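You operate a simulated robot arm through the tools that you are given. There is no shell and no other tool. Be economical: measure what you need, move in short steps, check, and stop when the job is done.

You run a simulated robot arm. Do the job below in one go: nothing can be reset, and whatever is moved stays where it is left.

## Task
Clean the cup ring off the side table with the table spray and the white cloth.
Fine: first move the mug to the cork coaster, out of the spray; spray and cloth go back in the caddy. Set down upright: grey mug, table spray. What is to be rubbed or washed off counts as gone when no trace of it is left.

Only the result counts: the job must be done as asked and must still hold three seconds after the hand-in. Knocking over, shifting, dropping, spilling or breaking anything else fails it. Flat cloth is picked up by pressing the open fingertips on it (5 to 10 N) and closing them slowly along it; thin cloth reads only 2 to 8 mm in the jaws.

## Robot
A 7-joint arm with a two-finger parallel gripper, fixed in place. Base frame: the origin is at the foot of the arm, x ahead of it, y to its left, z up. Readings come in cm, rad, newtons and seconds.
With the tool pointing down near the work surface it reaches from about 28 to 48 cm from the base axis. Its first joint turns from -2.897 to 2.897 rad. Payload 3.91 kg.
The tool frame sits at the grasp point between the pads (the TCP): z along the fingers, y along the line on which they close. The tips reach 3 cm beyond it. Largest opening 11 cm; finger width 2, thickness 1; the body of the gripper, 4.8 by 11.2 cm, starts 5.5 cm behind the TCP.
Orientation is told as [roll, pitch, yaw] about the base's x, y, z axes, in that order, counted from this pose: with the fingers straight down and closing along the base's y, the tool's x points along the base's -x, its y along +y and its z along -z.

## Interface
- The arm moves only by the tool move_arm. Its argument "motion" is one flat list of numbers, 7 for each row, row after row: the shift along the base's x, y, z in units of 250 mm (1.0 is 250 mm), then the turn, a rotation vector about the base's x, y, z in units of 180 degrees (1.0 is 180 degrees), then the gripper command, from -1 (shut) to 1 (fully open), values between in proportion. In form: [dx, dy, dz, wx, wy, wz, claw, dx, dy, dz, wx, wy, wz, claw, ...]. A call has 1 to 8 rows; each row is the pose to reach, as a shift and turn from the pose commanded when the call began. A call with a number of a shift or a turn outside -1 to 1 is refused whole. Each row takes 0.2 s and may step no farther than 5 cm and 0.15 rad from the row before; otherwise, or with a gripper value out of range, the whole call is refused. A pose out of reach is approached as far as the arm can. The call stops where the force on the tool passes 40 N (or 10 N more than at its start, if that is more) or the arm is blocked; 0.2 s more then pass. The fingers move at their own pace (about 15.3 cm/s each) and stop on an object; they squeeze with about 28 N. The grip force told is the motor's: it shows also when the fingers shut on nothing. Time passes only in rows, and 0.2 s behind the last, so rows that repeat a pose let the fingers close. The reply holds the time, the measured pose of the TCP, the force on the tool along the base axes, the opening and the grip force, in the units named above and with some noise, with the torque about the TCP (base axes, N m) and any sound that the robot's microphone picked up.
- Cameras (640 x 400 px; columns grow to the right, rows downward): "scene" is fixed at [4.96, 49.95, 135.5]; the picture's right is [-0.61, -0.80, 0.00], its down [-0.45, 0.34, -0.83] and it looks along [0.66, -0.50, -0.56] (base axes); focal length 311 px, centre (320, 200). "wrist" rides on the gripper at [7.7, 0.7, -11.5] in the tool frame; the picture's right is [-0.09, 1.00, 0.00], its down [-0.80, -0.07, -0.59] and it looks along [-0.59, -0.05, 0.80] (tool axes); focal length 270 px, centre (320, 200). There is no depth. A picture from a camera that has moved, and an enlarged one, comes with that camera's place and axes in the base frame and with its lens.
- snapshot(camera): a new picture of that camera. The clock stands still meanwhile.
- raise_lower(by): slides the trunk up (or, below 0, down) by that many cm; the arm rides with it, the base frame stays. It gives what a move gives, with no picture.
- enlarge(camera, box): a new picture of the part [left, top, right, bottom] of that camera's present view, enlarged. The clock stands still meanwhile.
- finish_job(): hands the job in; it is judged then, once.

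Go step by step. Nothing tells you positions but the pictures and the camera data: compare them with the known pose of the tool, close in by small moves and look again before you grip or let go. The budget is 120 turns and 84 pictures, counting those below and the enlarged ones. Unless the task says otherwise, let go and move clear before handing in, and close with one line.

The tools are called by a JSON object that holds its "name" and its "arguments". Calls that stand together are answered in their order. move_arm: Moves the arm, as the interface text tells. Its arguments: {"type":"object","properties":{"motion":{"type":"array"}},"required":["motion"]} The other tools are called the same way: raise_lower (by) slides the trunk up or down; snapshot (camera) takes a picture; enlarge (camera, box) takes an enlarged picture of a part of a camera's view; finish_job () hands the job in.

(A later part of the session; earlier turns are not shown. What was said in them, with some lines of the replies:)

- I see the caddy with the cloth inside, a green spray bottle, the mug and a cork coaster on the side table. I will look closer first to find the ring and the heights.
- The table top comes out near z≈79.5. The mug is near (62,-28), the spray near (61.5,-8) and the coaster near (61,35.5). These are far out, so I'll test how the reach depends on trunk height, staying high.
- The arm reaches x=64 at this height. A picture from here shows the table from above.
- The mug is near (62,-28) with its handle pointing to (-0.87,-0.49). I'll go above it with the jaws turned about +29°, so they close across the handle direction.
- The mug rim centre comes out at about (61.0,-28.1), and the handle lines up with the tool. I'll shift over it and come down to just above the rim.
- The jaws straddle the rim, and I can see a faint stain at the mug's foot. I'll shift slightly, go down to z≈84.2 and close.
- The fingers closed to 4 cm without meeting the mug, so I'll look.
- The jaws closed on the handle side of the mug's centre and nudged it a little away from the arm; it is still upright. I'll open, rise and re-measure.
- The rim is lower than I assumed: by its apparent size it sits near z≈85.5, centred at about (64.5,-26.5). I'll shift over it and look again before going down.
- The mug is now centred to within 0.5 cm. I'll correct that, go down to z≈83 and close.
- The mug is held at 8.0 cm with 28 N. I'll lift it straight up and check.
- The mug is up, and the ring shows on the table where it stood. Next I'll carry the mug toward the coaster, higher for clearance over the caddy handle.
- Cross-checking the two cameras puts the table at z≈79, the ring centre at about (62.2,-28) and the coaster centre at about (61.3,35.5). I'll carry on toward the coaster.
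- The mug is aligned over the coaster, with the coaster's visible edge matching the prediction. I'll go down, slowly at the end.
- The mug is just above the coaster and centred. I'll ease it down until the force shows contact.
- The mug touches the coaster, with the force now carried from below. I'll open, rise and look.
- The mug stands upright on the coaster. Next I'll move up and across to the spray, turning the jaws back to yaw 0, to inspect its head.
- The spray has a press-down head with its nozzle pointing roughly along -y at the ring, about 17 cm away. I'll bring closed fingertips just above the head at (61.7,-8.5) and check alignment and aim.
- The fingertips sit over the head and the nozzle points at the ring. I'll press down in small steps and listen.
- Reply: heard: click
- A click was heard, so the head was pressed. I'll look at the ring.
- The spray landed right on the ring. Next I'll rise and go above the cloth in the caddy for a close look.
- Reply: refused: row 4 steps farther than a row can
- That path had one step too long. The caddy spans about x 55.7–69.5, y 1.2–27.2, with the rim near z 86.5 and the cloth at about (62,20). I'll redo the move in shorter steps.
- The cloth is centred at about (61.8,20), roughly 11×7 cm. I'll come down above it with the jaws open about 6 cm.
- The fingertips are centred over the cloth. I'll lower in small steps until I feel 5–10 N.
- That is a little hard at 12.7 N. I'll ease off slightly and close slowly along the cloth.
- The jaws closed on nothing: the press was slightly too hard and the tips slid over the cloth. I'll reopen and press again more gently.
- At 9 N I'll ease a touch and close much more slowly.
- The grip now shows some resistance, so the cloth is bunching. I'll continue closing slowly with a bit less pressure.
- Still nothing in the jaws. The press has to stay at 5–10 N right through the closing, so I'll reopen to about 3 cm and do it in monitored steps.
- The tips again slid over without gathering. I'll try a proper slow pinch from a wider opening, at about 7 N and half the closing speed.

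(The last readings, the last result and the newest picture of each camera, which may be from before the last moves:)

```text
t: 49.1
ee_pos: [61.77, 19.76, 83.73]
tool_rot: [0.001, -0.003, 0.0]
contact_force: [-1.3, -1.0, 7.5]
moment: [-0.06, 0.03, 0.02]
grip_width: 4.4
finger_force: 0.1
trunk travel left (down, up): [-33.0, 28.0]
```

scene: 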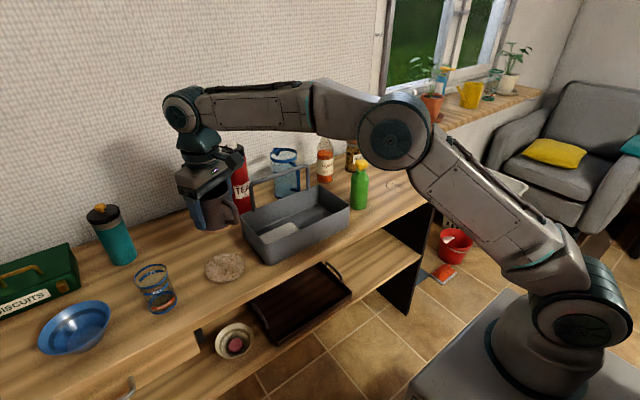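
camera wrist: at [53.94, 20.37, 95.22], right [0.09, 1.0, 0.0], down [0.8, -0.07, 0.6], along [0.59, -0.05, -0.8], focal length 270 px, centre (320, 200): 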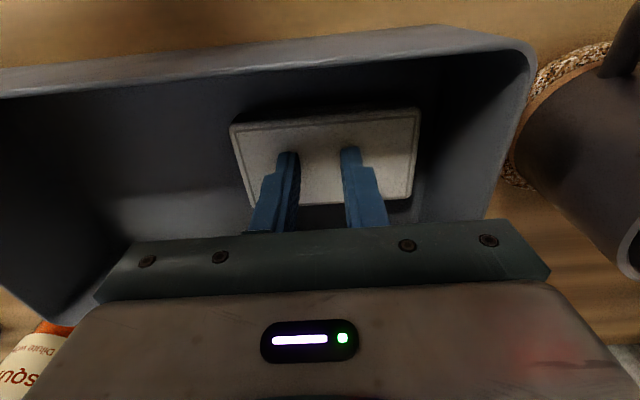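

{"name": "move_arm", "arguments": {"motion": [0, 0, 0, 0, 0, 0, -0.24, 0, 0, 0, 0, 0, 0, -0.28, 0, 0, 0, 0, 0, 0, -0.32, 0, 0, 0, 0, 0, 0, -0.36, 0, 0, 0, 0, 0, 0, -0.4, 0, 0, 0, 0, 0, 0, -0.44, 0, 0, 0, 0, 0, 0, -0.48, 0, 0, 0, 0, 0, 0, -0.52]}}

{"name": "enlarge", "arguments": {"camera": "wrist", "box": [200, 80, 440, 230]}}

```text
t: 51.0
ee_pos: [61.7, 19.78, 83.71]
tool_rot: [-0.001, -0.001, -0.001]
contact_force: [0.7, -1.7, 12.2]
moment: [-0.05, 0.03, -0.05]
grip_width: 2.98
finger_force: 3.0
trunk travel left (down, up): [-33.0, 28.0]
```

```text
2.67 times, centred on (320, 155) of wrist
camera zoom: at [53.98, 20.38, 95.22], right [0.09, 1.0, 0.0], down [0.8, -0.07, 0.6], along [0.59, -0.05, -0.8], focal length 721 px, centre (320, 320)
```

zoom: 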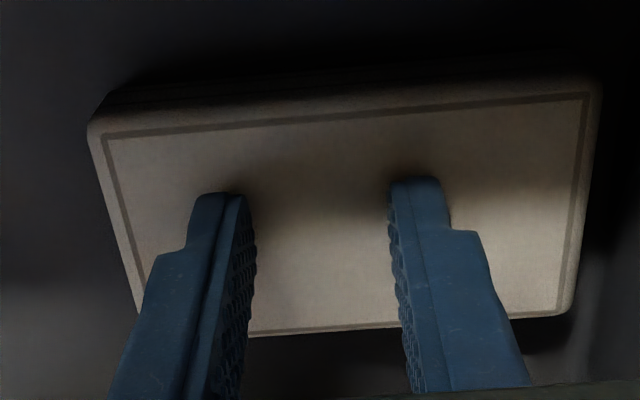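

The cloth behaves as a firm folded pad: it shifted bodily, about 0.3 cm. It measures about 10 × 5.5 cm, centred at (62.1,20.4), top z≈80.75. I'll rise, turn the jaws 90° and take it across its short side.

{"name": "move_arm", "arguments": {"motion": [0, 0, 0.1, 0, 0, 0, -0.5, 0, 0, 0.28, 0, 0, 0, -0.3, 0, 0, 0.44, 0, 0, 0.04, 0, 0, 0, 0.5, 0, 0, 0.08, 0.3, 0, 0, 0.5, 0, 0, 0.12, 0.3, 0, 0, 0.5, 0, 0, 0.16, 0.3, 0, 0, 0.5, 0, 0, 0.2, 0.3, 0, 0, 0.5, 0, 0, 0.24, 0.4]}}

{"name": "move_arm", "arguments": {"motion": [0, 0, 0, 0, 0, 0.045, 0.4, 0, 0, 0, 0, 0, 0.09, 0.4, 0, 0, 0, 0, 0, 0.135, 0.4, 0, 0, 0, 0, 0, 0.18, 0.4, 0.01, 0.025, 0, 0, 0, 0.22, 0.4, 0.018, 0.028, 0, 0, 0, 0.26, 0.4]}}

{"name": "snapshot", "arguments": {"camera": "wrist"}}

{"name": "enlarge", "arguments": {"camera": "scene", "box": [220, 130, 370, 270]}}

```text
t: 52.8
ee_pos: [61.79, 19.79, 96.03]
tool_rot: [0.0, 0.0, 0.758]
contact_force: [-0.5, -0.9, 0.4]
moment: [-0.01, -0.03, 0.0]
grip_width: 7.72
finger_force: 0.1
trunk travel left (down, up): [-33.0, 28.0]
```

```text
t: 54.1
ee_pos: [62.29, 20.55, 96.21]
tool_rot: [-0.001, 0.0, 1.574]
contact_force: [0.2, 0.0, -0.2]
moment: [0.02, -0.01, 0.01]
grip_width: 7.7
finger_force: 0.0
trunk travel left (down, up): [-33.0, 28.0]
```

```text
48 pictures are left
camera wrist: at [61.55, 12.68, 107.67], right [-1.0, 0.09, 0.0], down [0.07, 0.8, 0.59], along [0.05, 0.59, -0.8], focal length 270 px, centre (320, 200)
```

wrist: 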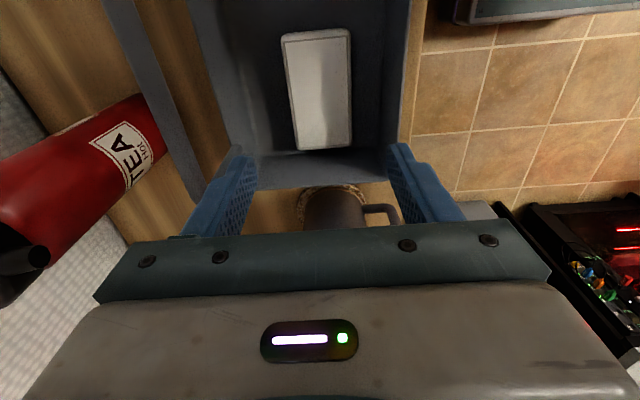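

```text
2.86 times, centred on (295, 200) of scene
camera zoom: at [4.96, 49.95, 135.5], right [-0.61, -0.8, 0.0], down [-0.45, 0.34, -0.83], along [0.66, -0.5, -0.56], focal length 888 px, centre (391, 200)
```

zoom: 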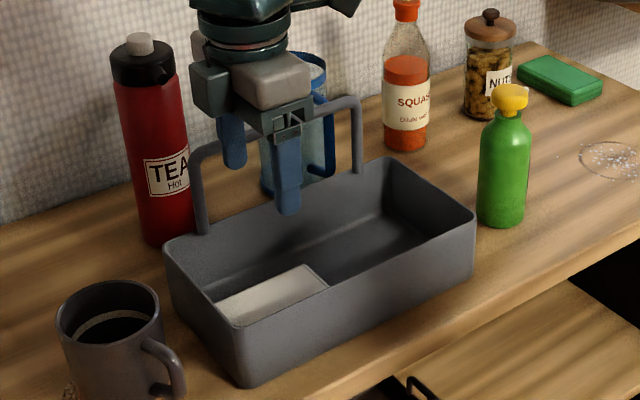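

The jaws straddle the pad along x, with about 1 cm of room to the caddy handle. I'll lower to just above the pad's top and look.

{"name": "move_arm", "arguments": {"motion": [-0.006, -0.012, -0.16, 0, 0, 0, 0.4, -0.006, -0.012, -0.32, 0, 0, 0, 0.4, -0.006, -0.012, -0.47, 0, 0, 0, 0.4]}}

{"name": "snapshot", "arguments": {"camera": "wrist"}}

{"name": "enlarge", "arguments": {"camera": "scene", "box": [220, 130, 370, 270]}}

```text
t: 55.0
ee_pos: [62.12, 20.27, 84.33]
tool_rot: [0.002, 0.001, 1.57]
contact_force: [0.4, 0.4, 0.1]
moment: [0.02, 0.01, -0.02]
grip_width: 7.72
finger_force: 0.1
trunk travel left (down, up): [-33.0, 28.0]
```

```text
46 pictures are left
camera wrist: at [61.42, 12.56, 95.88], right [-1.0, 0.09, 0.0], down [0.07, 0.8, 0.59], along [0.05, 0.59, -0.8], focal length 270 px, centre (320, 200)
```

wrist: 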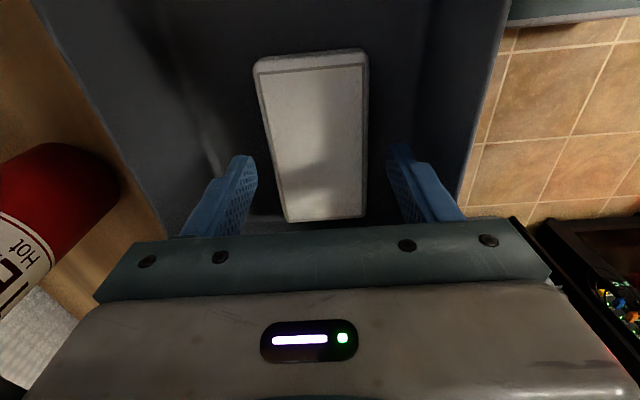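

```text
2.86 times, centred on (295, 200) of scene
camera zoom: at [4.96, 49.95, 135.5], right [-0.61, -0.8, 0.0], down [-0.45, 0.34, -0.83], along [0.66, -0.5, -0.56], focal length 888 px, centre (391, 200)
```

zoom: 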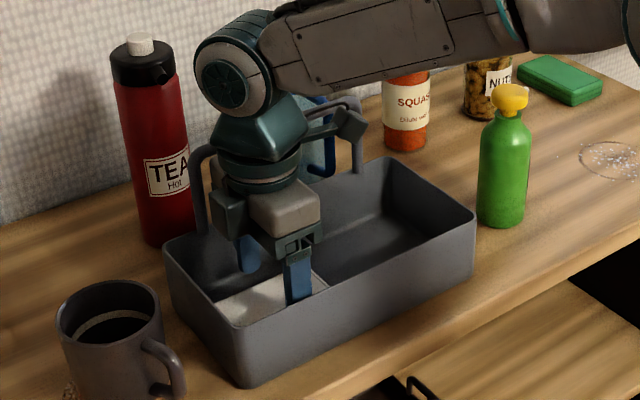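

The pad sits centred between the fingers. I'll ease down beside it, watching the force.

{"name": "move_arm", "arguments": {"motion": [0, 0, -0.016, 0, 0, 0, 0.36, 0, 0, -0.032, 0, 0, 0, 0.36, 0, 0, -0.044, 0, 0, 0, 0.36]}}

```text
t: 55.8
ee_pos: [62.09, 20.19, 83.3]
tool_rot: [0.0, -0.001, 1.57]
contact_force: [0.0, -0.1, 0.4]
moment: [0.0, 0.04, 0.02]
grip_width: 7.46
finger_force: 0.0
trunk travel left (down, up): [-33.0, 28.0]
```

{"name": "move_arm", "arguments": {"motion": [0, 0, -0.01, 0, 0, 0, 0.36, 0, 0, -0.018, 0, 0, 0, 0.36]}}

```text
t: 56.4
ee_pos: [62.12, 20.24, 82.83]
tool_rot: [0.001, 0.0, 1.57]
contact_force: [0.4, -0.1, 0.0]
moment: [0.03, 0.02, 0.0]
grip_width: 7.49
finger_force: 0.0
trunk travel left (down, up): [-33.0, 28.0]
```

The tips are now about 0.9 cm below the pad's top and not touching the floor. I'll close.

{"name": "move_arm", "arguments": {"motion": [0, 0, 0, 0, 0, 0, 0.2, 0, 0, 0, 0, 0, 0, 0.05, 0, 0, 0, 0, 0, 0, -0.1, 0, 0, 0, 0, 0, 0, -0.2]}}

{"name": "enlarge", "arguments": {"camera": "wrist", "box": [200, 30, 440, 240]}}

```text
t: 57.4
ee_pos: [62.1, 20.2, 82.83]
tool_rot: [-0.001, 0.0, 1.57]
contact_force: [-0.5, -0.2, -1.1]
moment: [0.07, 0.0, -0.03]
grip_width: 6.1
finger_force: 28.1
trunk travel left (down, up): [-33.0, 28.0]
```

```text
1.90 times, centred on (320, 135) of wrist
camera zoom: at [61.38, 12.45, 94.31], right [-1.0, 0.09, 0.0], down [0.07, 0.8, 0.59], along [0.05, 0.59, -0.8], focal length 515 px, centre (320, 324)
```

zoom: 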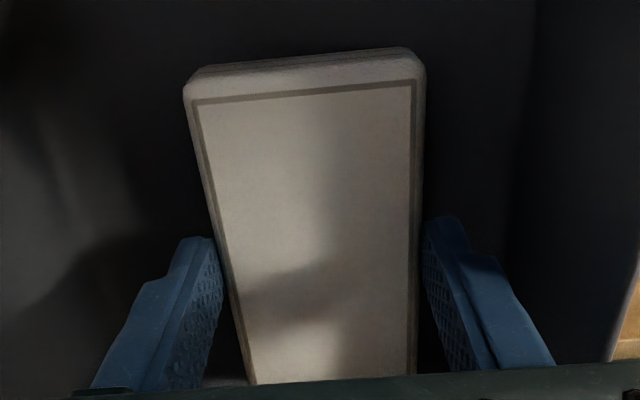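

The pad is firmly held at 6.1 cm and 28 N. I'll lift slowly and check.

{"name": "move_arm", "arguments": {"motion": [0, 0, 0.03, 0, 0, 0, -0.2, 0, 0, 0.1, 0, 0, 0, -0.2, 0, 0, 0.26, 0, 0, 0, -0.2, 0, 0, 0.44, 0, 0, 0, -0.2]}}

{"name": "snapshot", "arguments": {"camera": "wrist"}}

{"name": "enlarge", "arguments": {"camera": "scene", "box": [220, 130, 370, 270]}}

```text
t: 58.4
ee_pos: [62.02, 20.12, 93.92]
tool_rot: [0.001, -0.001, 1.57]
contact_force: [-0.9, 0.2, -0.9]
moment: [0.01, 0.02, -0.01]
grip_width: 6.09
finger_force: 27.6
trunk travel left (down, up): [-33.0, 28.0]
```

```text
43 pictures are left
camera wrist: at [61.24, 12.35, 105.39], right [-1.0, 0.09, 0.0], down [0.07, 0.8, 0.59], along [0.05, 0.59, -0.8], focal length 270 px, centre (320, 200)
```

wrist: 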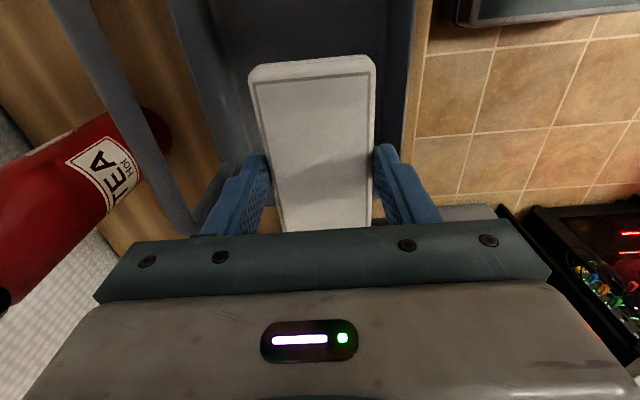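

```text
2.86 times, centred on (295, 200) of scene
camera zoom: at [4.96, 49.95, 135.5], right [-0.61, -0.8, 0.0], down [-0.45, 0.34, -0.83], along [0.66, -0.5, -0.56], focal length 888 px, centre (391, 200)
```

zoom: 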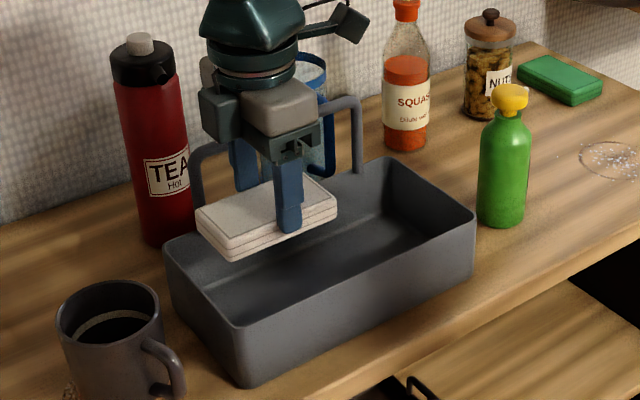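

The cloth is held as a folded pad. I'll carry it high over the spray to above the ring.

{"name": "raise_lower", "arguments": {"by": 11}}

{"name": "move_arm", "arguments": {"motion": [0, -0.19, 0, 0, 0, 0, -0.2, 0, -0.38, 0, 0, 0, 0, -0.2, 0, -0.57, 0, 0, 0, 0, -0.2, 0, -0.76, 0, 0, 0, 0, -0.2, 0, -0.95, 0, 0, 0, 0, -0.2]}}

{"name": "move_arm", "arguments": {"motion": [0, -0.19, 0, 0, 0, 0, -0.2, 0, -0.38, 0, 0, 0, 0, -0.2, 0, -0.57, 0, 0, 0, 0, -0.2, 0, -0.76, 0, 0, 0, 0, -0.2, 0, -0.96, 0, 0, 0, 0, -0.2]}}

{"name": "raise_lower", "arguments": {"by": -15}}

{"name": "enlarge", "arguments": {"camera": "scene", "box": [320, 100, 470, 240]}}

{"name": "snapshot", "arguments": {"camera": "wrist"}}

```text
t: 59.8
ee_pos: [62.03, 20.24, 104.98]
tool_rot: [0.0, -0.002, 1.571]
contact_force: [0.3, -0.4, -0.5]
moment: [-0.01, 0.01, 0.0]
grip_width: 6.1
finger_force: 27.7
trunk travel left (down, up): [-44.0, 17.0]
```

```text
t: 61.0
ee_pos: [61.94, -3.75, 104.77]
tool_rot: [0.002, -0.002, 1.568]
contact_force: [-0.3, -0.3, 0.3]
moment: [0.01, 0.02, -0.01]
grip_width: 6.07
finger_force: 27.9
trunk travel left (down, up): [-44.0, 17.0]
```

```text
t: 62.2
ee_pos: [61.84, -27.59, 104.59]
tool_rot: [0.0, 0.0, 1.57]
contact_force: [-0.8, 0.0, -1.4]
moment: [0.0, -0.01, -0.02]
grip_width: 6.07
finger_force: 28.1
trunk travel left (down, up): [-44.0, 17.0]
```

```text
t: 63.9
ee_pos: [62.06, -27.5, 89.69]
tool_rot: [-0.002, 0.0, 1.57]
contact_force: [0.4, 0.4, -0.9]
moment: [-0.02, -0.02, -0.01]
grip_width: 6.13
finger_force: 27.7
trunk travel left (down, up): [-29.0, 32.0]
```

```text
2.86 times, centred on (395, 170) of scene
camera zoom: at [4.96, 49.95, 135.5], right [-0.61, -0.8, 0.0], down [-0.45, 0.34, -0.83], along [0.66, -0.5, -0.56], focal length 888 px, centre (106, 286)
```

zoom: 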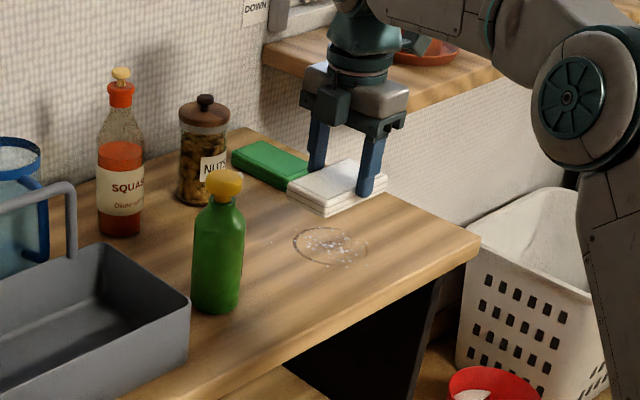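

```text
40 pictures are left
camera wrist: at [61.28, -35.27, 101.09], right [-1.0, 0.09, 0.0], down [0.07, 0.8, 0.59], along [0.05, 0.59, -0.8], focal length 270 px, centre (320, 200)
```

wrist: 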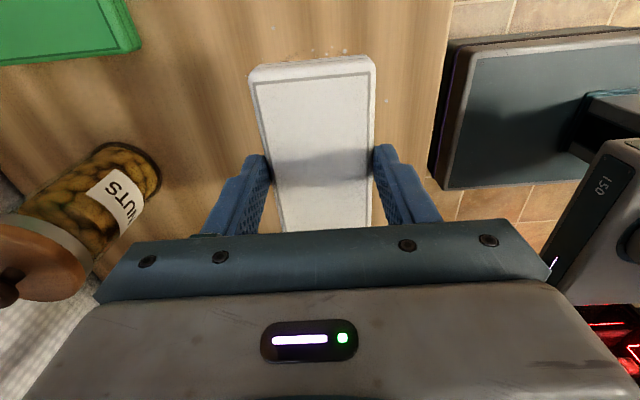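

I'm above the ring. I'll lower the pad to the table gently.

{"name": "move_arm", "arguments": {"motion": [0, -0.01, -0.14, 0, 0, 0, -0.2, 0, -0.01, -0.24, 0, 0, 0, -0.2, 0, -0.01, -0.268, 0, 0, 0, -0.2]}}

```text
t: 64.7
ee_pos: [62.0, -27.64, 82.91]
tool_rot: [-0.001, -0.001, 1.571]
contact_force: [0.8, -0.2, -0.5]
moment: [0.0, 0.01, 0.01]
grip_width: 6.11
finger_force: 28.0
trunk travel left (down, up): [-29.0, 32.0]
```

{"name": "move_arm", "arguments": {"motion": [0, 0, -0.01, 0, 0, 0, -0.2, 0, 0, -0.02, 0, 0, 0, -0.2, 0, 0, -0.028, 0, 0, 0, -0.2]}}

```text
t: 65.5
ee_pos: [62.01, -27.81, 82.4]
tool_rot: [-0.002, 0.001, 1.57]
contact_force: [-1.0, 0.6, 11.9]
moment: [0.39, 0.37, -0.04]
grip_width: 6.08
finger_force: 27.3
trunk travel left (down, up): [-29.0, 32.0]
```

The pad presses on the ring with about 12 N. I'll start rubbing.

{"name": "move_arm", "arguments": {"motion": [0, -0.08, 0, 0, 0, 0, -0.2, 0, -0.16, 0, 0, 0, 0, -0.2, 0.06, -0.12, 0, 0, 0, 0, -0.2, 0.08, -0.02, 0, 0, 0, 0, -0.2, 0.08, 0.08, 0, 0, 0, 0, -0.2, 0.06, 0.16, 0, 0, 0, 0, -0.2, 0.0, 0.16, 0, 0, 0, 0, -0.2, -0.06, 0.14, 0, 0, 0, 0, -0.2]}}

{"name": "enlarge", "arguments": {"camera": "scene", "box": [320, 100, 470, 240]}}

```text
t: 67.3
ee_pos: [60.36, -24.25, 82.39]
tool_rot: [0.0, 0.002, 1.571]
contact_force: [3.7, 4.4, 19.5]
moment: [0.1, -0.33, 0.06]
grip_width: 6.1
finger_force: 27.8
trunk travel left (down, up): [-29.0, 32.0]
```

```text
2.86 times, centred on (395, 170) of scene
camera zoom: at [4.96, 49.95, 135.5], right [-0.61, -0.8, 0.0], down [-0.45, 0.34, -0.83], along [0.66, -0.5, -0.56], focal length 888 px, centre (106, 286)
```

zoom: 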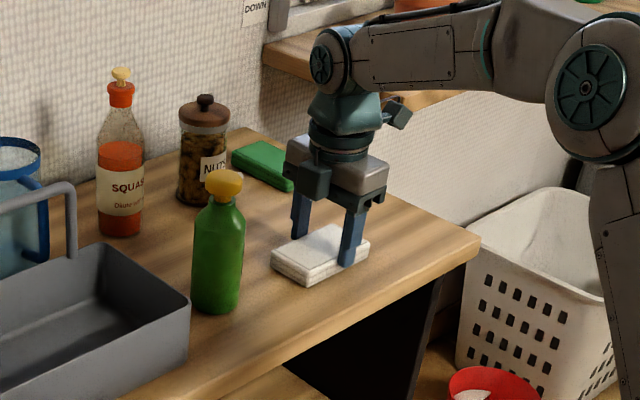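

Rubbing works steadily. I'll go on over the near side and back across the whole ring.

{"name": "move_arm", "arguments": {"motion": [-0.02, -0.1, 0, 0, 0, 0, -0.2, -0.02, -0.2, 0, 0, 0, 0, -0.2, -0.02, -0.3, 0, 0, 0, 0, -0.2, 0.06, -0.3, 0, 0, 0, 0, -0.2, 0.14, -0.28, 0, 0, 0, 0, -0.2, 0.16, -0.18, 0, 0, 0, 0, -0.2, 0.14, -0.08, 0, 0, 0, 0, -0.2, 0.07, -0.02, 0, 0, 0, 0, -0.2]}}

{"name": "move_arm", "arguments": {"motion": [0, -0.1, 0, 0, 0, 0, -0.2, 0, -0.2, 0, 0, 0, 0, -0.2, 0, -0.28, 0, 0, 0, 0, -0.2, 0, -0.18, 0, 0, 0, 0, -0.2, -0.08, -0.14, 0, 0, 0, 0, -0.2, 0.0, -0.14, 0, 0, 0, 0, -0.2, 0.08, -0.14, 0, 0, 0, 0, -0.2, 0.0, -0.14, 0, 0, 0, 0, -0.2]}}

{"name": "move_arm", "arguments": {"motion": [0, 0, 0.1, 0, 0, 0, -0.2, 0, 0, 0.28, 0, 0, 0, -0.2, 0, 0, 0.46, 0, 0, 0, -0.2, 0, 0, 0.64, 0, 0, 0, -0.2]}}

{"name": "enlarge", "arguments": {"camera": "scene", "box": [360, 140, 450, 230]}}

```text
t: 69.1
ee_pos: [62.12, -24.73, 82.35]
tool_rot: [-0.001, 0.001, 1.574]
contact_force: [0.6, -0.9, 15.6]
moment: [-0.42, -0.04, 0.07]
grip_width: 6.09
finger_force: 28.3
trunk travel left (down, up): [-29.0, 32.0]
```

```text
t: 70.9
ee_pos: [62.05, -28.21, 82.27]
tool_rot: [0.0, 0.001, 1.571]
contact_force: [-0.1, -0.1, 10.6]
moment: [-0.03, -0.06, 0.07]
grip_width: 6.07
finger_force: 28.0
trunk travel left (down, up): [-29.0, 32.0]
```

```text
t: 71.9
ee_pos: [62.24, -28.09, 98.32]
tool_rot: [0.003, -0.001, 1.57]
contact_force: [0.3, -0.7, -0.2]
moment: [0.02, -0.02, 0.03]
grip_width: 6.06
finger_force: 28.1
trunk travel left (down, up): [-29.0, 32.0]
```

```text
4.44 times, centred on (405, 185) of scene
camera zoom: at [4.96, 49.95, 135.5], right [-0.61, -0.8, 0.0], down [-0.45, 0.34, -0.83], along [0.66, -0.5, -0.56], focal length 1382 px, centre (-58, 267)
```

zoom: 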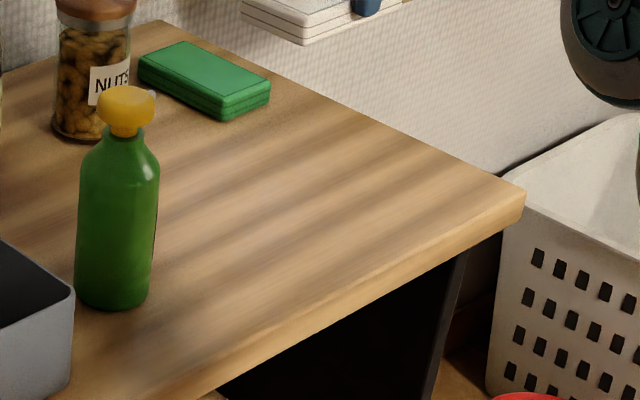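

The table looks clean from the scene camera. I'll shift a little to check the spot with the wrist camera too.

{"name": "move_arm", "arguments": {"motion": [0, 0.1, 0.1, 0, 0, 0, -0.2, 0, 0.14, 0.24, 0, 0, 0, -0.2]}}

{"name": "enlarge", "arguments": {"camera": "wrist", "box": [200, 0, 440, 150]}}

```text
t: 72.5
ee_pos: [62.07, -24.74, 104.1]
tool_rot: [0.003, 0.0, 1.571]
contact_force: [-0.1, 0.8, -0.1]
moment: [-0.02, 0.05, 0.01]
grip_width: 6.09
finger_force: 27.9
trunk travel left (down, up): [-29.0, 32.0]
```

```text
2.67 times, centred on (320, 75) of wrist
camera zoom: at [61.5, -32.48, 115.55], right [-1.0, 0.09, 0.0], down [0.07, 0.8, 0.59], along [0.05, 0.59, -0.8], focal length 721 px, centre (320, 533)
```

zoom: 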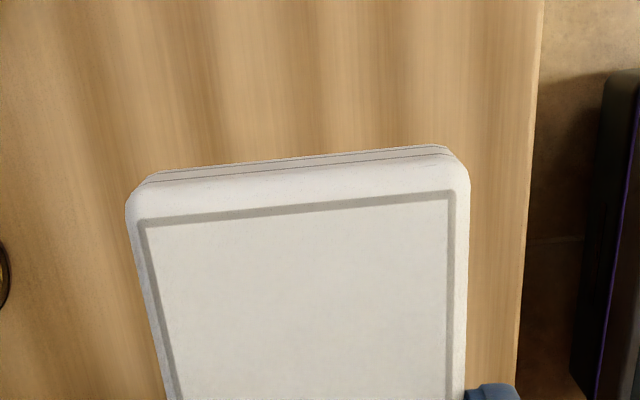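

The spot is clean. I'll take the cloth back to its place in the caddy.

{"name": "move_arm", "arguments": {"motion": [0, 0.19, 0.02, 0, 0, 0, -0.2, 0, 0.38, 0.02, 0, 0, 0, -0.2, 0, 0.57, 0.02, 0, 0, 0, -0.2, 0, 0.76, 0.02, 0, 0, 0, -0.2, 0, 0.95, 0.02, 0, 0, 0, -0.2]}}

{"name": "move_arm", "arguments": {"motion": [0, 0.19, 0, 0, 0, 0, -0.2, 0, 0.38, 0, 0, 0, 0, -0.2, 0, 0.57, 0, 0, 0, 0, -0.2, 0, 0.76, 0, 0, 0, 0, -0.2, 0, 0.83, 0, 0, 0, 0, -0.2]}}

{"name": "raise_lower", "arguments": {"by": -11}}

{"name": "snapshot", "arguments": {"camera": "wrist"}}

{"name": "enlarge", "arguments": {"camera": "scene", "box": [220, 130, 370, 270]}}

```text
t: 73.7
ee_pos: [62.08, -0.78, 104.72]
tool_rot: [0.001, -0.001, 1.572]
contact_force: [-0.4, -0.8, 0.0]
moment: [0.0, -0.04, 0.03]
grip_width: 6.11
finger_force: 28.1
trunk travel left (down, up): [-29.0, 32.0]
```

```text
t: 74.9
ee_pos: [62.19, 20.03, 104.62]
tool_rot: [0.0, 0.002, 1.571]
contact_force: [0.0, 0.7, 0.1]
moment: [-0.03, 0.0, 0.01]
grip_width: 6.1
finger_force: 27.8
trunk travel left (down, up): [-29.0, 32.0]
```

```text
t: 76.3
ee_pos: [62.3, 19.97, 93.65]
tool_rot: [0.0, -0.001, 1.571]
contact_force: [0.5, 0.2, -0.2]
moment: [-0.02, 0.0, 0.01]
grip_width: 6.1
finger_force: 28.0
trunk travel left (down, up): [-18.0, 43.0]
```

```text
36 pictures are left
camera wrist: at [61.53, 12.22, 105.18], right [-1.0, 0.09, 0.0], down [0.07, 0.8, 0.59], along [0.05, 0.59, -0.8], focal length 270 px, centre (320, 200)
```

wrist: 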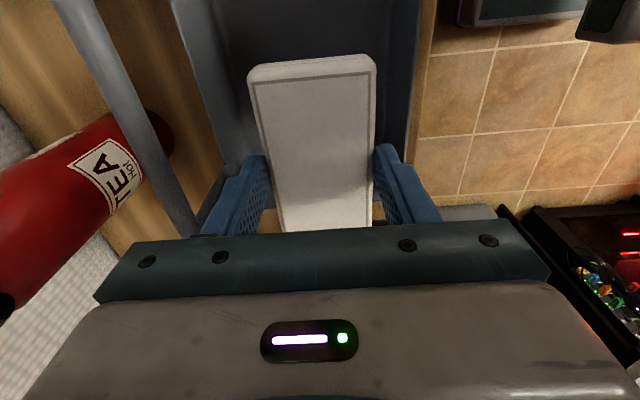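

```text
2.86 times, centred on (295, 200) of scene
camera zoom: at [4.96, 49.95, 135.5], right [-0.61, -0.8, 0.0], down [-0.45, 0.34, -0.83], along [0.66, -0.5, -0.56], focal length 888 px, centre (391, 200)
```

zoom: 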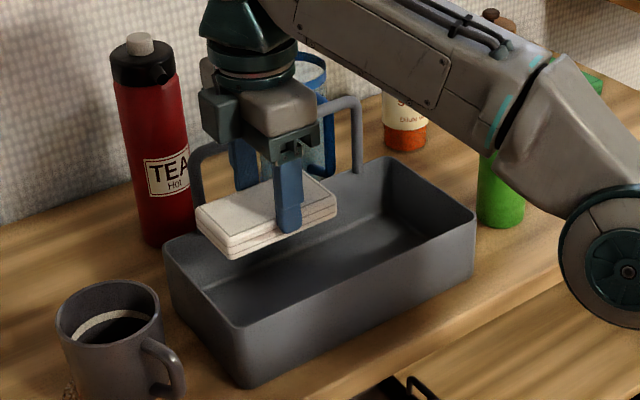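

The arm's elbow is lower than before because of the trunk height. I'll restore the earlier trunk height first, then descend with the arm.

{"name": "raise_lower", "arguments": {"by": 15}}

{"name": "move_arm", "arguments": {"motion": [-0.004, 0.008, -0.19, 0, 0, 0, -0.2, -0.006, 0.008, -0.38, 0, 0, 0, -0.2, -0.006, 0.008, -0.57, 0, 0, 0, -0.2, -0.006, 0.008, -0.76, 0, 0, 0, -0.2, -0.006, 0.008, -0.9, 0, 0, 0, -0.2, -0.006, 0.008, -0.98, 0, 0, 0, -0.2]}}

{"name": "snapshot", "arguments": {"camera": "wrist"}}

```text
t: 78.1
ee_pos: [62.17, 19.93, 108.65]
tool_rot: [0.0, 0.0, 1.572]
contact_force: [0.1, -0.3, 0.0]
moment: [0.01, -0.01, 0.01]
grip_width: 6.09
finger_force: 28.2
trunk travel left (down, up): [-33.0, 28.0]
```

```text
t: 79.5
ee_pos: [62.16, 20.1, 84.07]
tool_rot: [-0.001, 0.0, 1.571]
contact_force: [0.6, 1.0, 0.0]
moment: [-0.04, 0.0, 0.02]
grip_width: 6.09
finger_force: 28.3
trunk travel left (down, up): [-33.0, 28.0]
```

```text
34 pictures are left
camera wrist: at [61.5, 12.33, 95.56], right [-1.0, 0.09, 0.0], down [0.07, 0.8, 0.59], along [0.05, 0.59, -0.8], focal length 270 px, centre (320, 200)
```

wrist: 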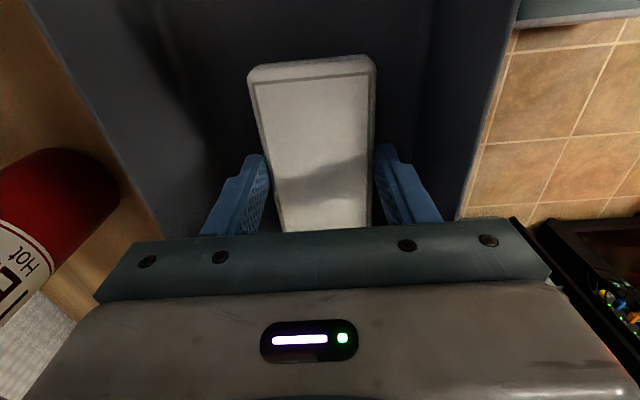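

Clear on all sides. I'll lower to the caddy floor.

{"name": "move_arm", "arguments": {"motion": [0, 0, -0.02, 0, 0, 0, -0.2, 0, 0, -0.036, 0, 0, 0, -0.2, 0, 0, -0.048, 0, 0, 0, -0.2]}}

```text
t: 80.3
ee_pos: [62.17, 20.17, 82.88]
tool_rot: [0.0, 0.0, 1.571]
contact_force: [-0.3, 0.1, -0.4]
moment: [-0.02, 0.02, 0.02]
grip_width: 6.09
finger_force: 28.0
trunk travel left (down, up): [-33.0, 28.0]
```

{"name": "move_arm", "arguments": {"motion": [0, 0, -0.006, 0, 0, 0, 0.0, 0, 0, -0.006, 0, 0, 0, 0.25, 0, 0, -0.006, 0, 0, 0, 0.36, 0, 0, -0.006, 0, 0, 0, 0.36, 0, 0, 0.1, 0, 0, 0, 0.36, 0, 0, 0.28, 0, 0, 0, 0.36, 0, 0, 0.46, 0, 0, 0, 0.36, 0, 0, 0.64, 0, 0, 0, 0.36]}}

{"name": "enlarge", "arguments": {"camera": "scene", "box": [220, 130, 370, 270]}}

```text
t: 82.1
ee_pos: [62.11, 20.12, 99.02]
tool_rot: [0.0, 0.001, 1.571]
contact_force: [-0.3, 0.5, 0.0]
moment: [0.01, -0.02, -0.02]
grip_width: 7.49
finger_force: 0.2
trunk travel left (down, up): [-33.0, 28.0]
```

```text
2.86 times, centred on (295, 200) of scene
camera zoom: at [4.96, 49.95, 135.5], right [-0.61, -0.8, 0.0], down [-0.45, 0.34, -0.83], along [0.66, -0.5, -0.56], focal length 888 px, centre (391, 200)
```

zoom: 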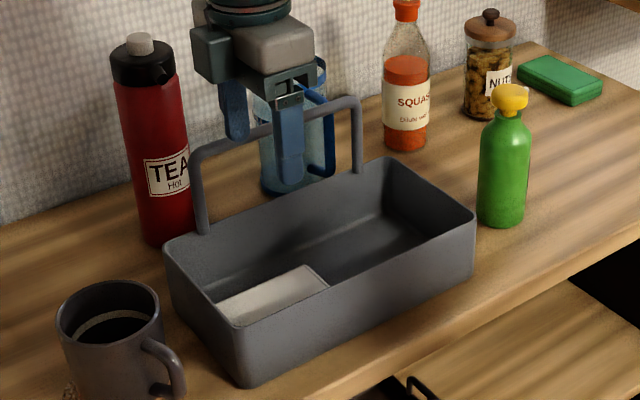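

The cloth is back in the caddy. Now the spray: I'll grip its upper body with the jaws along x, so they don't meet the nozzle, and go above it.

{"name": "move_arm", "arguments": {"motion": [0, -0.15, 0.1, 0, 0, 0, 0.6, 0, -0.34, 0.12, 0, 0, 0, 0.6, 0, -0.53, 0.12, 0, 0, 0, 0.6, 0, -0.72, 0.12, 0, 0, 0, 0.6, -0.01, -0.9, 0.12, 0, 0, 0, 0.6]}}

{"name": "move_arm", "arguments": {"motion": [-0.01, -0.16, 0, 0, 0, 0, 0.6, -0.01, -0.244, 0, 0, 0, 0, 0.6]}}

{"name": "snapshot", "arguments": {"camera": "wrist"}}

{"name": "enlarge", "arguments": {"camera": "scene", "box": [310, 110, 430, 220]}}

```text
t: 83.3
ee_pos: [61.76, -2.38, 102.07]
tool_rot: [-0.001, 0.001, 1.569]
contact_force: [0.4, -0.2, 0.5]
moment: [-0.04, -0.01, 0.01]
grip_width: 8.78
finger_force: 0.1
trunk travel left (down, up): [-33.0, 28.0]
```

```text
t: 83.9
ee_pos: [61.48, -8.73, 102.05]
tool_rot: [0.001, 0.001, 1.572]
contact_force: [-0.7, -0.5, -0.3]
moment: [0.0, -0.04, 0.02]
grip_width: 8.79
finger_force: 0.0
trunk travel left (down, up): [-33.0, 28.0]
```

```text
32 pictures are left
camera wrist: at [60.81, -16.41, 113.54], right [-1.0, 0.09, 0.0], down [0.07, 0.8, 0.59], along [0.05, 0.59, -0.8], focal length 270 px, centre (320, 200)
```

wrist: 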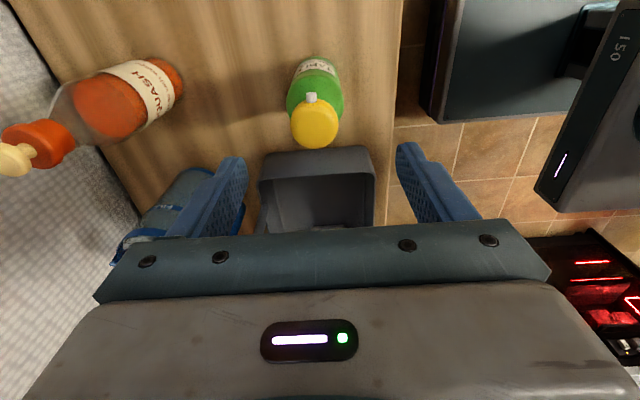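

```text
3.64 times, centred on (370, 165) of scene
camera zoom: at [4.96, 49.95, 135.5], right [-0.61, -0.8, 0.0], down [-0.45, 0.34, -0.83], along [0.66, -0.5, -0.56], focal length 1130 px, centre (138, 327)
```

zoom: 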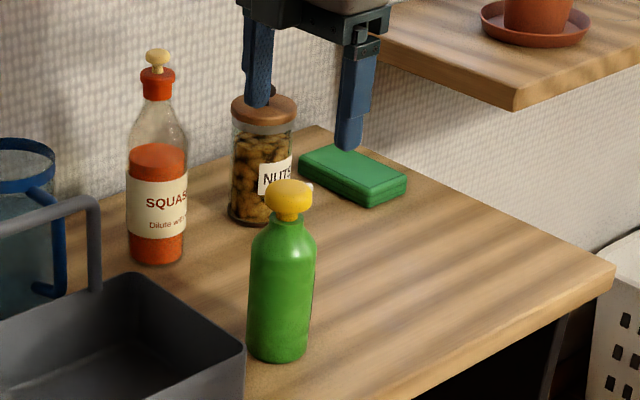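

The cap is centred at about (61.8,-8.9), matching the tool. I'll descend around the bottle to z≈89.

{"name": "move_arm", "arguments": {"motion": [0.01, -0.006, -0.18, 0, 0, 0, 0.6, 0.01, -0.006, -0.36, 0, 0, 0, 0.6, 0.01, -0.006, -0.46, 0, 0, 0, 0.6, 0.01, -0.006, -0.524, 0, 0, 0, 0.6]}}

{"name": "enlarge", "arguments": {"camera": "scene", "box": [310, 110, 430, 220]}}

{"name": "snapshot", "arguments": {"camera": "wrist"}}

```text
t: 84.9
ee_pos: [61.94, -8.69, 88.83]
tool_rot: [-0.002, -0.001, 1.572]
contact_force: [-0.5, 0.5, 0.4]
moment: [-0.02, 0.0, 0.0]
grip_width: 8.79
finger_force: 0.1
trunk travel left (down, up): [-33.0, 28.0]
```

```text
3.64 times, centred on (370, 165) of scene
camera zoom: at [4.96, 49.95, 135.5], right [-0.61, -0.8, 0.0], down [-0.45, 0.34, -0.83], along [0.66, -0.5, -0.56], focal length 1130 px, centre (138, 327)
```

zoom: 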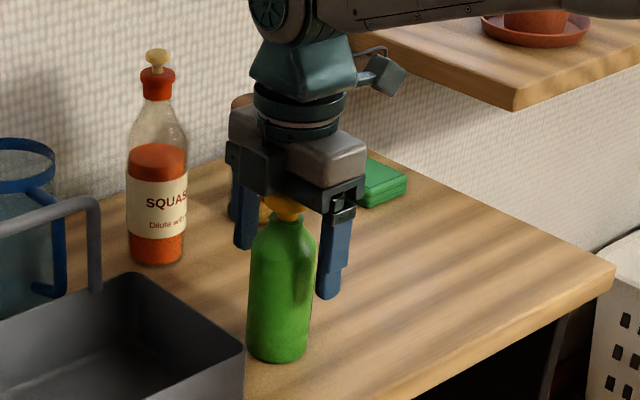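

```text
29 pictures are left
camera wrist: at [61.18, -16.44, 100.3], right [-1.0, 0.09, 0.0], down [0.07, 0.8, 0.59], along [0.05, 0.59, -0.8], focal length 270 px, centre (320, 200)
```

wrist: 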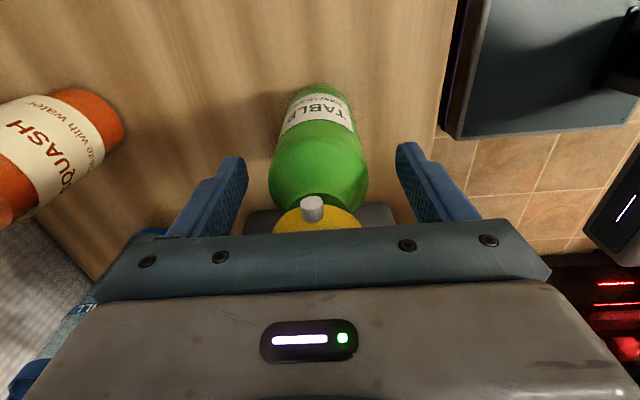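

The bottle is between the fingers, about 0.5 cm toward -y. I'll correct that and close gently.

{"name": "move_arm", "arguments": {"motion": [0, -0.018, 0, 0, 0, 0, 0.6, 0, -0.018, 0, 0, 0, 0, 0.35, 0, -0.018, 0, 0, 0, 0, 0.15, 0, -0.018, 0, 0, 0, 0, 0, 0, -0.018, 0, 0, 0, 0, -0.2, 0, -0.018, 0, 0, 0, 0, -0.2]}}

{"name": "enlarge", "arguments": {"camera": "scene", "box": [310, 110, 430, 220]}}

```text
t: 86.3
ee_pos: [61.86, -9.02, 88.91]
tool_rot: [-0.001, 0.001, 1.571]
contact_force: [1.4, 0.2, 0.4]
moment: [0.02, -0.08, -0.01]
grip_width: 5.27
finger_force: 28.0
trunk travel left (down, up): [-33.0, 28.0]
```

```text
3.64 times, centred on (370, 165) of scene
camera zoom: at [4.96, 49.95, 135.5], right [-0.61, -0.8, 0.0], down [-0.45, 0.34, -0.83], along [0.66, -0.5, -0.56], focal length 1130 px, centre (138, 327)
```

zoom: 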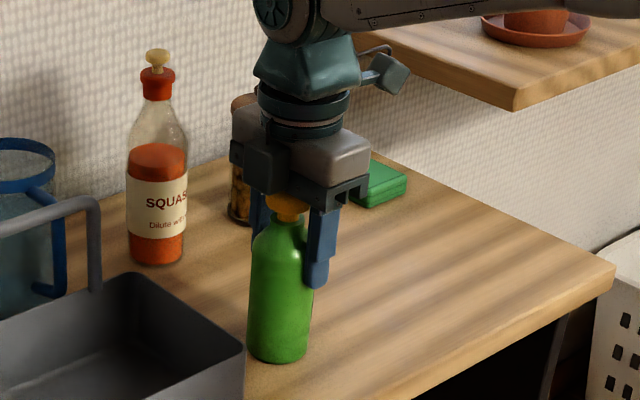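

The bottle is held at 5.3 cm. I'll lift it straight up and check.

{"name": "move_arm", "arguments": {"motion": [0, 0, 0.03, 0, 0, 0, -0.2, 0, 0, 0.12, 0, 0, 0, -0.2, 0, 0, 0.3, 0, 0, 0, -0.2, 0, 0, 0.46, 0, 0, 0, -0.2]}}

{"name": "enlarge", "arguments": {"camera": "scene", "box": [230, 90, 430, 240]}}

```text
t: 87.3
ee_pos: [61.78, -9.1, 100.3]
tool_rot: [0.0, 0.001, 1.572]
contact_force: [0.2, -0.5, -2.4]
moment: [0.03, 0.01, 0.02]
grip_width: 5.26
finger_force: 28.6
trunk travel left (down, up): [-33.0, 28.0]
```

```text
2.67 times, centred on (330, 165) of scene
camera zoom: at [4.96, 49.95, 135.5], right [-0.61, -0.8, 0.0], down [-0.45, 0.34, -0.83], along [0.66, -0.5, -0.56], focal length 829 px, centre (293, 293)
```

zoom: 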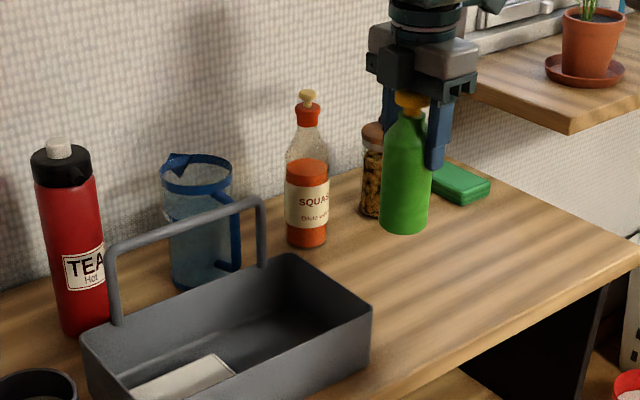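

The bottle hangs upright. I'll move it over the empty right part of the caddy at (61.8,7.5).

{"name": "move_arm", "arguments": {"motion": [0, 0.17, 0.02, 0, 0, 0, -0.2, 0, 0.34, 0.02, 0, 0, 0, -0.2, 0, 0.51, 0.02, 0, 0, 0, -0.2, 0, 0.664, 0.02, 0, 0, 0, -0.2]}}

{"name": "snapshot", "arguments": {"camera": "wrist"}}

{"name": "enlarge", "arguments": {"camera": "scene", "box": [220, 110, 370, 270]}}

```text
t: 88.3
ee_pos: [61.81, 7.58, 100.83]
tool_rot: [-0.001, -0.001, 1.571]
contact_force: [0.0, 0.7, -1.5]
moment: [-0.05, -0.01, 0.0]
grip_width: 5.27
finger_force: 28.0
trunk travel left (down, up): [-33.0, 28.0]
```

```text
26 pictures are left
camera wrist: at [61.1, -0.29, 112.38], right [-1.0, 0.09, 0.0], down [0.07, 0.8, 0.59], along [0.05, 0.59, -0.8], focal length 270 px, centre (320, 200)
```

wrist: 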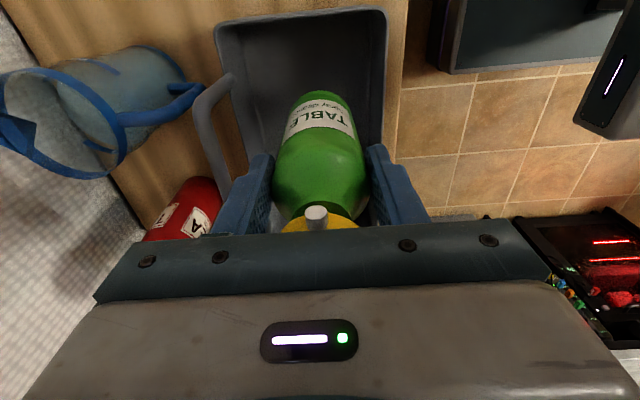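

```text
2.50 times, centred on (295, 190) of scene
camera zoom: at [4.96, 49.95, 135.5], right [-0.61, -0.8, 0.0], down [-0.45, 0.34, -0.83], along [0.66, -0.5, -0.56], focal length 777 px, centre (382, 225)
```

zoom: 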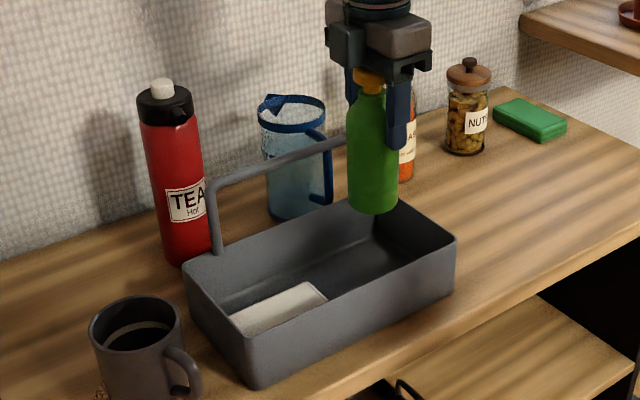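

The bottle is lined up with the free space. I'll lower it into the caddy, slowly at the end.

{"name": "move_arm", "arguments": {"motion": [0, 0, -0.16, 0, 0, 0, -0.2, 0, 0, -0.3, 0, 0, 0, -0.2, 0, 0, -0.4, 0, 0, 0, -0.2, 0, 0, -0.43, 0, 0, 0, -0.2]}}

```text
t: 89.3
ee_pos: [62.03, 7.48, 90.1]
tool_rot: [-0.001, 0.0, 1.57]
contact_force: [-0.9, 0.4, -1.8]
moment: [0.02, 0.0, 0.0]
grip_width: 5.28
finger_force: 28.4
trunk travel left (down, up): [-33.0, 28.0]
```

{"name": "move_arm", "arguments": {"motion": [0, 0, -0.01, 0, 0, 0, -0.2, 0, 0, -0.02, 0, 0, 0, -0.2]}}

```text
t: 89.9
ee_pos: [61.91, 7.61, 89.58]
tool_rot: [0.0, -0.001, 1.572]
contact_force: [0.1, 0.3, -2.8]
moment: [-0.03, 0.02, -0.04]
grip_width: 5.3
finger_force: 28.0
trunk travel left (down, up): [-33.0, 28.0]
```

{"name": "move_arm", "arguments": {"motion": [0, 0, -0.007, 0, 0, 0, -0.2, 0, 0, -0.014, 0, 0, 0, -0.2]}}

```text
t: 90.5
ee_pos: [61.71, 7.63, 89.28]
tool_rot: [0.001, 0.0, 1.57]
contact_force: [0.0, 0.2, -2.9]
moment: [-0.07, 0.0, 0.02]
grip_width: 5.23
finger_force: 27.7
trunk travel left (down, up): [-33.0, 28.0]
```

{"name": "move_arm", "arguments": {"motion": [0, 0, -0.006, 0, 0, 0, -0.2, 0, 0, -0.01, 0, 0, 0, -0.2]}}

```text
t: 91.1
ee_pos: [61.69, 7.58, 89.31]
tool_rot: [-0.005, 0.0, 1.571]
contact_force: [-0.7, -0.8, 10.6]
moment: [0.02, 0.37, 0.02]
grip_width: 5.26
finger_force: 28.0
trunk travel left (down, up): [-33.0, 28.0]
```

The bottle stands on the caddy floor. I'll open moderately and rise straight up.

{"name": "move_arm", "arguments": {"motion": [0, 0, 0.008, 0, 0, 0, 0.1, 0, 0, 0.008, 0, 0, 0, 0.36, 0, 0, 0.008, 0, 0, 0, 0.36, 0, 0, 0.1, 0, 0, 0, 0.36, 0, 0, 0.28, 0, 0, 0, 0.36, 0, 0, 0.46, 0, 0, 0, 0.36, 0, 0, 0.64, 0, 0, 0, 0.36]}}

{"name": "raise_lower", "arguments": {"by": 10}}

{"name": "snapshot", "arguments": {"camera": "scene"}}

{"name": "enlarge", "arguments": {"camera": "scene", "box": [190, 130, 450, 290]}}

```text
t: 92.7
ee_pos: [61.75, 7.56, 105.09]
tool_rot: [0.001, -0.001, 1.572]
contact_force: [0.3, 0.6, 0.1]
moment: [-0.01, -0.03, -0.03]
grip_width: 7.49
finger_force: 0.0
trunk travel left (down, up): [-33.0, 28.0]
```

```text
t: 94.0
ee_pos: [61.93, 7.66, 115.05]
tool_rot: [0.0, -0.001, 1.57]
contact_force: [0.1, 0.5, 0.8]
moment: [0.02, 0.0, 0.02]
grip_width: 7.48
finger_force: 0.1
trunk travel left (down, up): [-43.0, 18.0]
```

```text
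24 pictures are left
```

scene: 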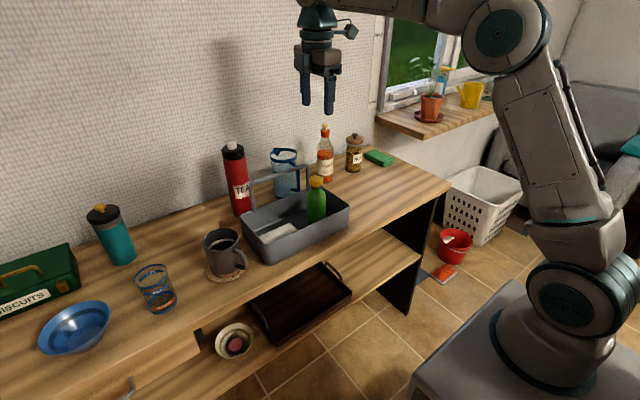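

```text
2.46 times, centred on (320, 210) of scene
camera zoom: at [4.96, 49.95, 135.5], right [-0.61, -0.8, 0.0], down [-0.45, 0.34, -0.83], along [0.66, -0.5, -0.56], focal length 765 px, centre (320, 175)
```

zoom: 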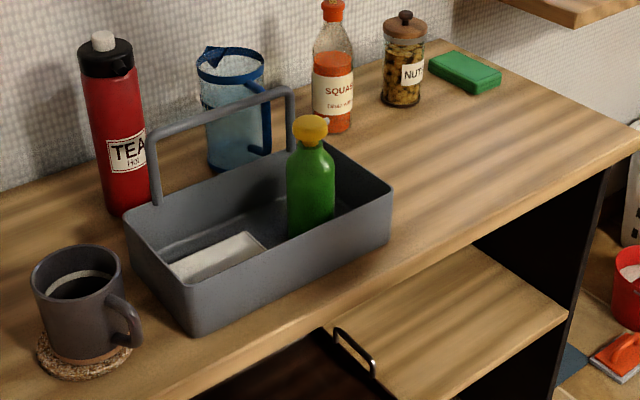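

Everything is in place. I'll take one closer check of the cleaned spot and of the mug on its coaster.

{"name": "enlarge", "arguments": {"camera": "scene", "box": [370, 155, 440, 215]}}

{"name": "enlarge", "arguments": {"camera": "scene", "box": [190, 220, 260, 290]}}

```text
6.67 times, centred on (405, 185) of scene
camera zoom: at [4.96, 49.95, 135.5], right [-0.61, -0.8, 0.0], down [-0.45, 0.34, -0.83], along [0.66, -0.5, -0.56], focal length 2072 px, centre (-247, 300)
```

zoom: 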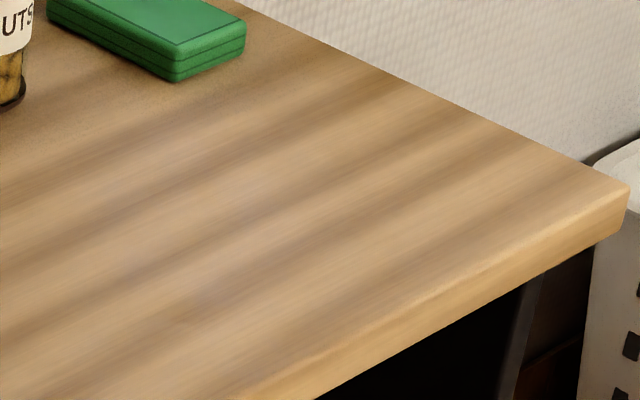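

```text
5.71 times, centred on (225, 255) of scene
camera zoom: at [4.96, 49.95, 135.5], right [-0.61, -0.8, 0.0], down [-0.45, 0.34, -0.83], along [0.66, -0.5, -0.56], focal length 1776 px, centre (863, -114)
```

zoom: 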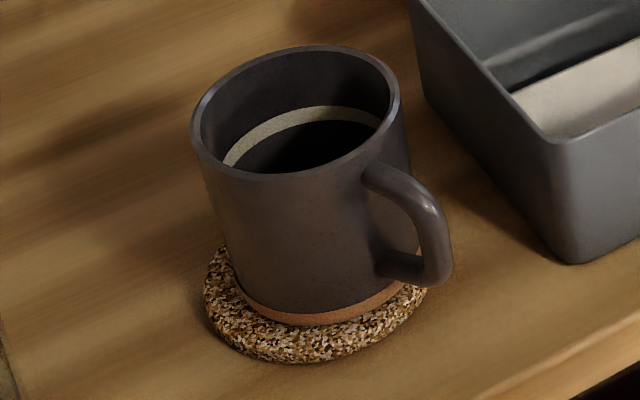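

The cup ring is wiped off, and no trace of it shows in the close-up pictures. The grey mug is upright on the cork coaster, a little off centre, and the table spray and white cloth are back in the caddy. The hand is clear, so I'm handing in.

{"name": "finish_job", "arguments": {}}

```text
The job is handed in.
```

The job is handed in: the cup ring is gone, the mug is upright on the coaster, and the spray and cloth are back in the caddy.
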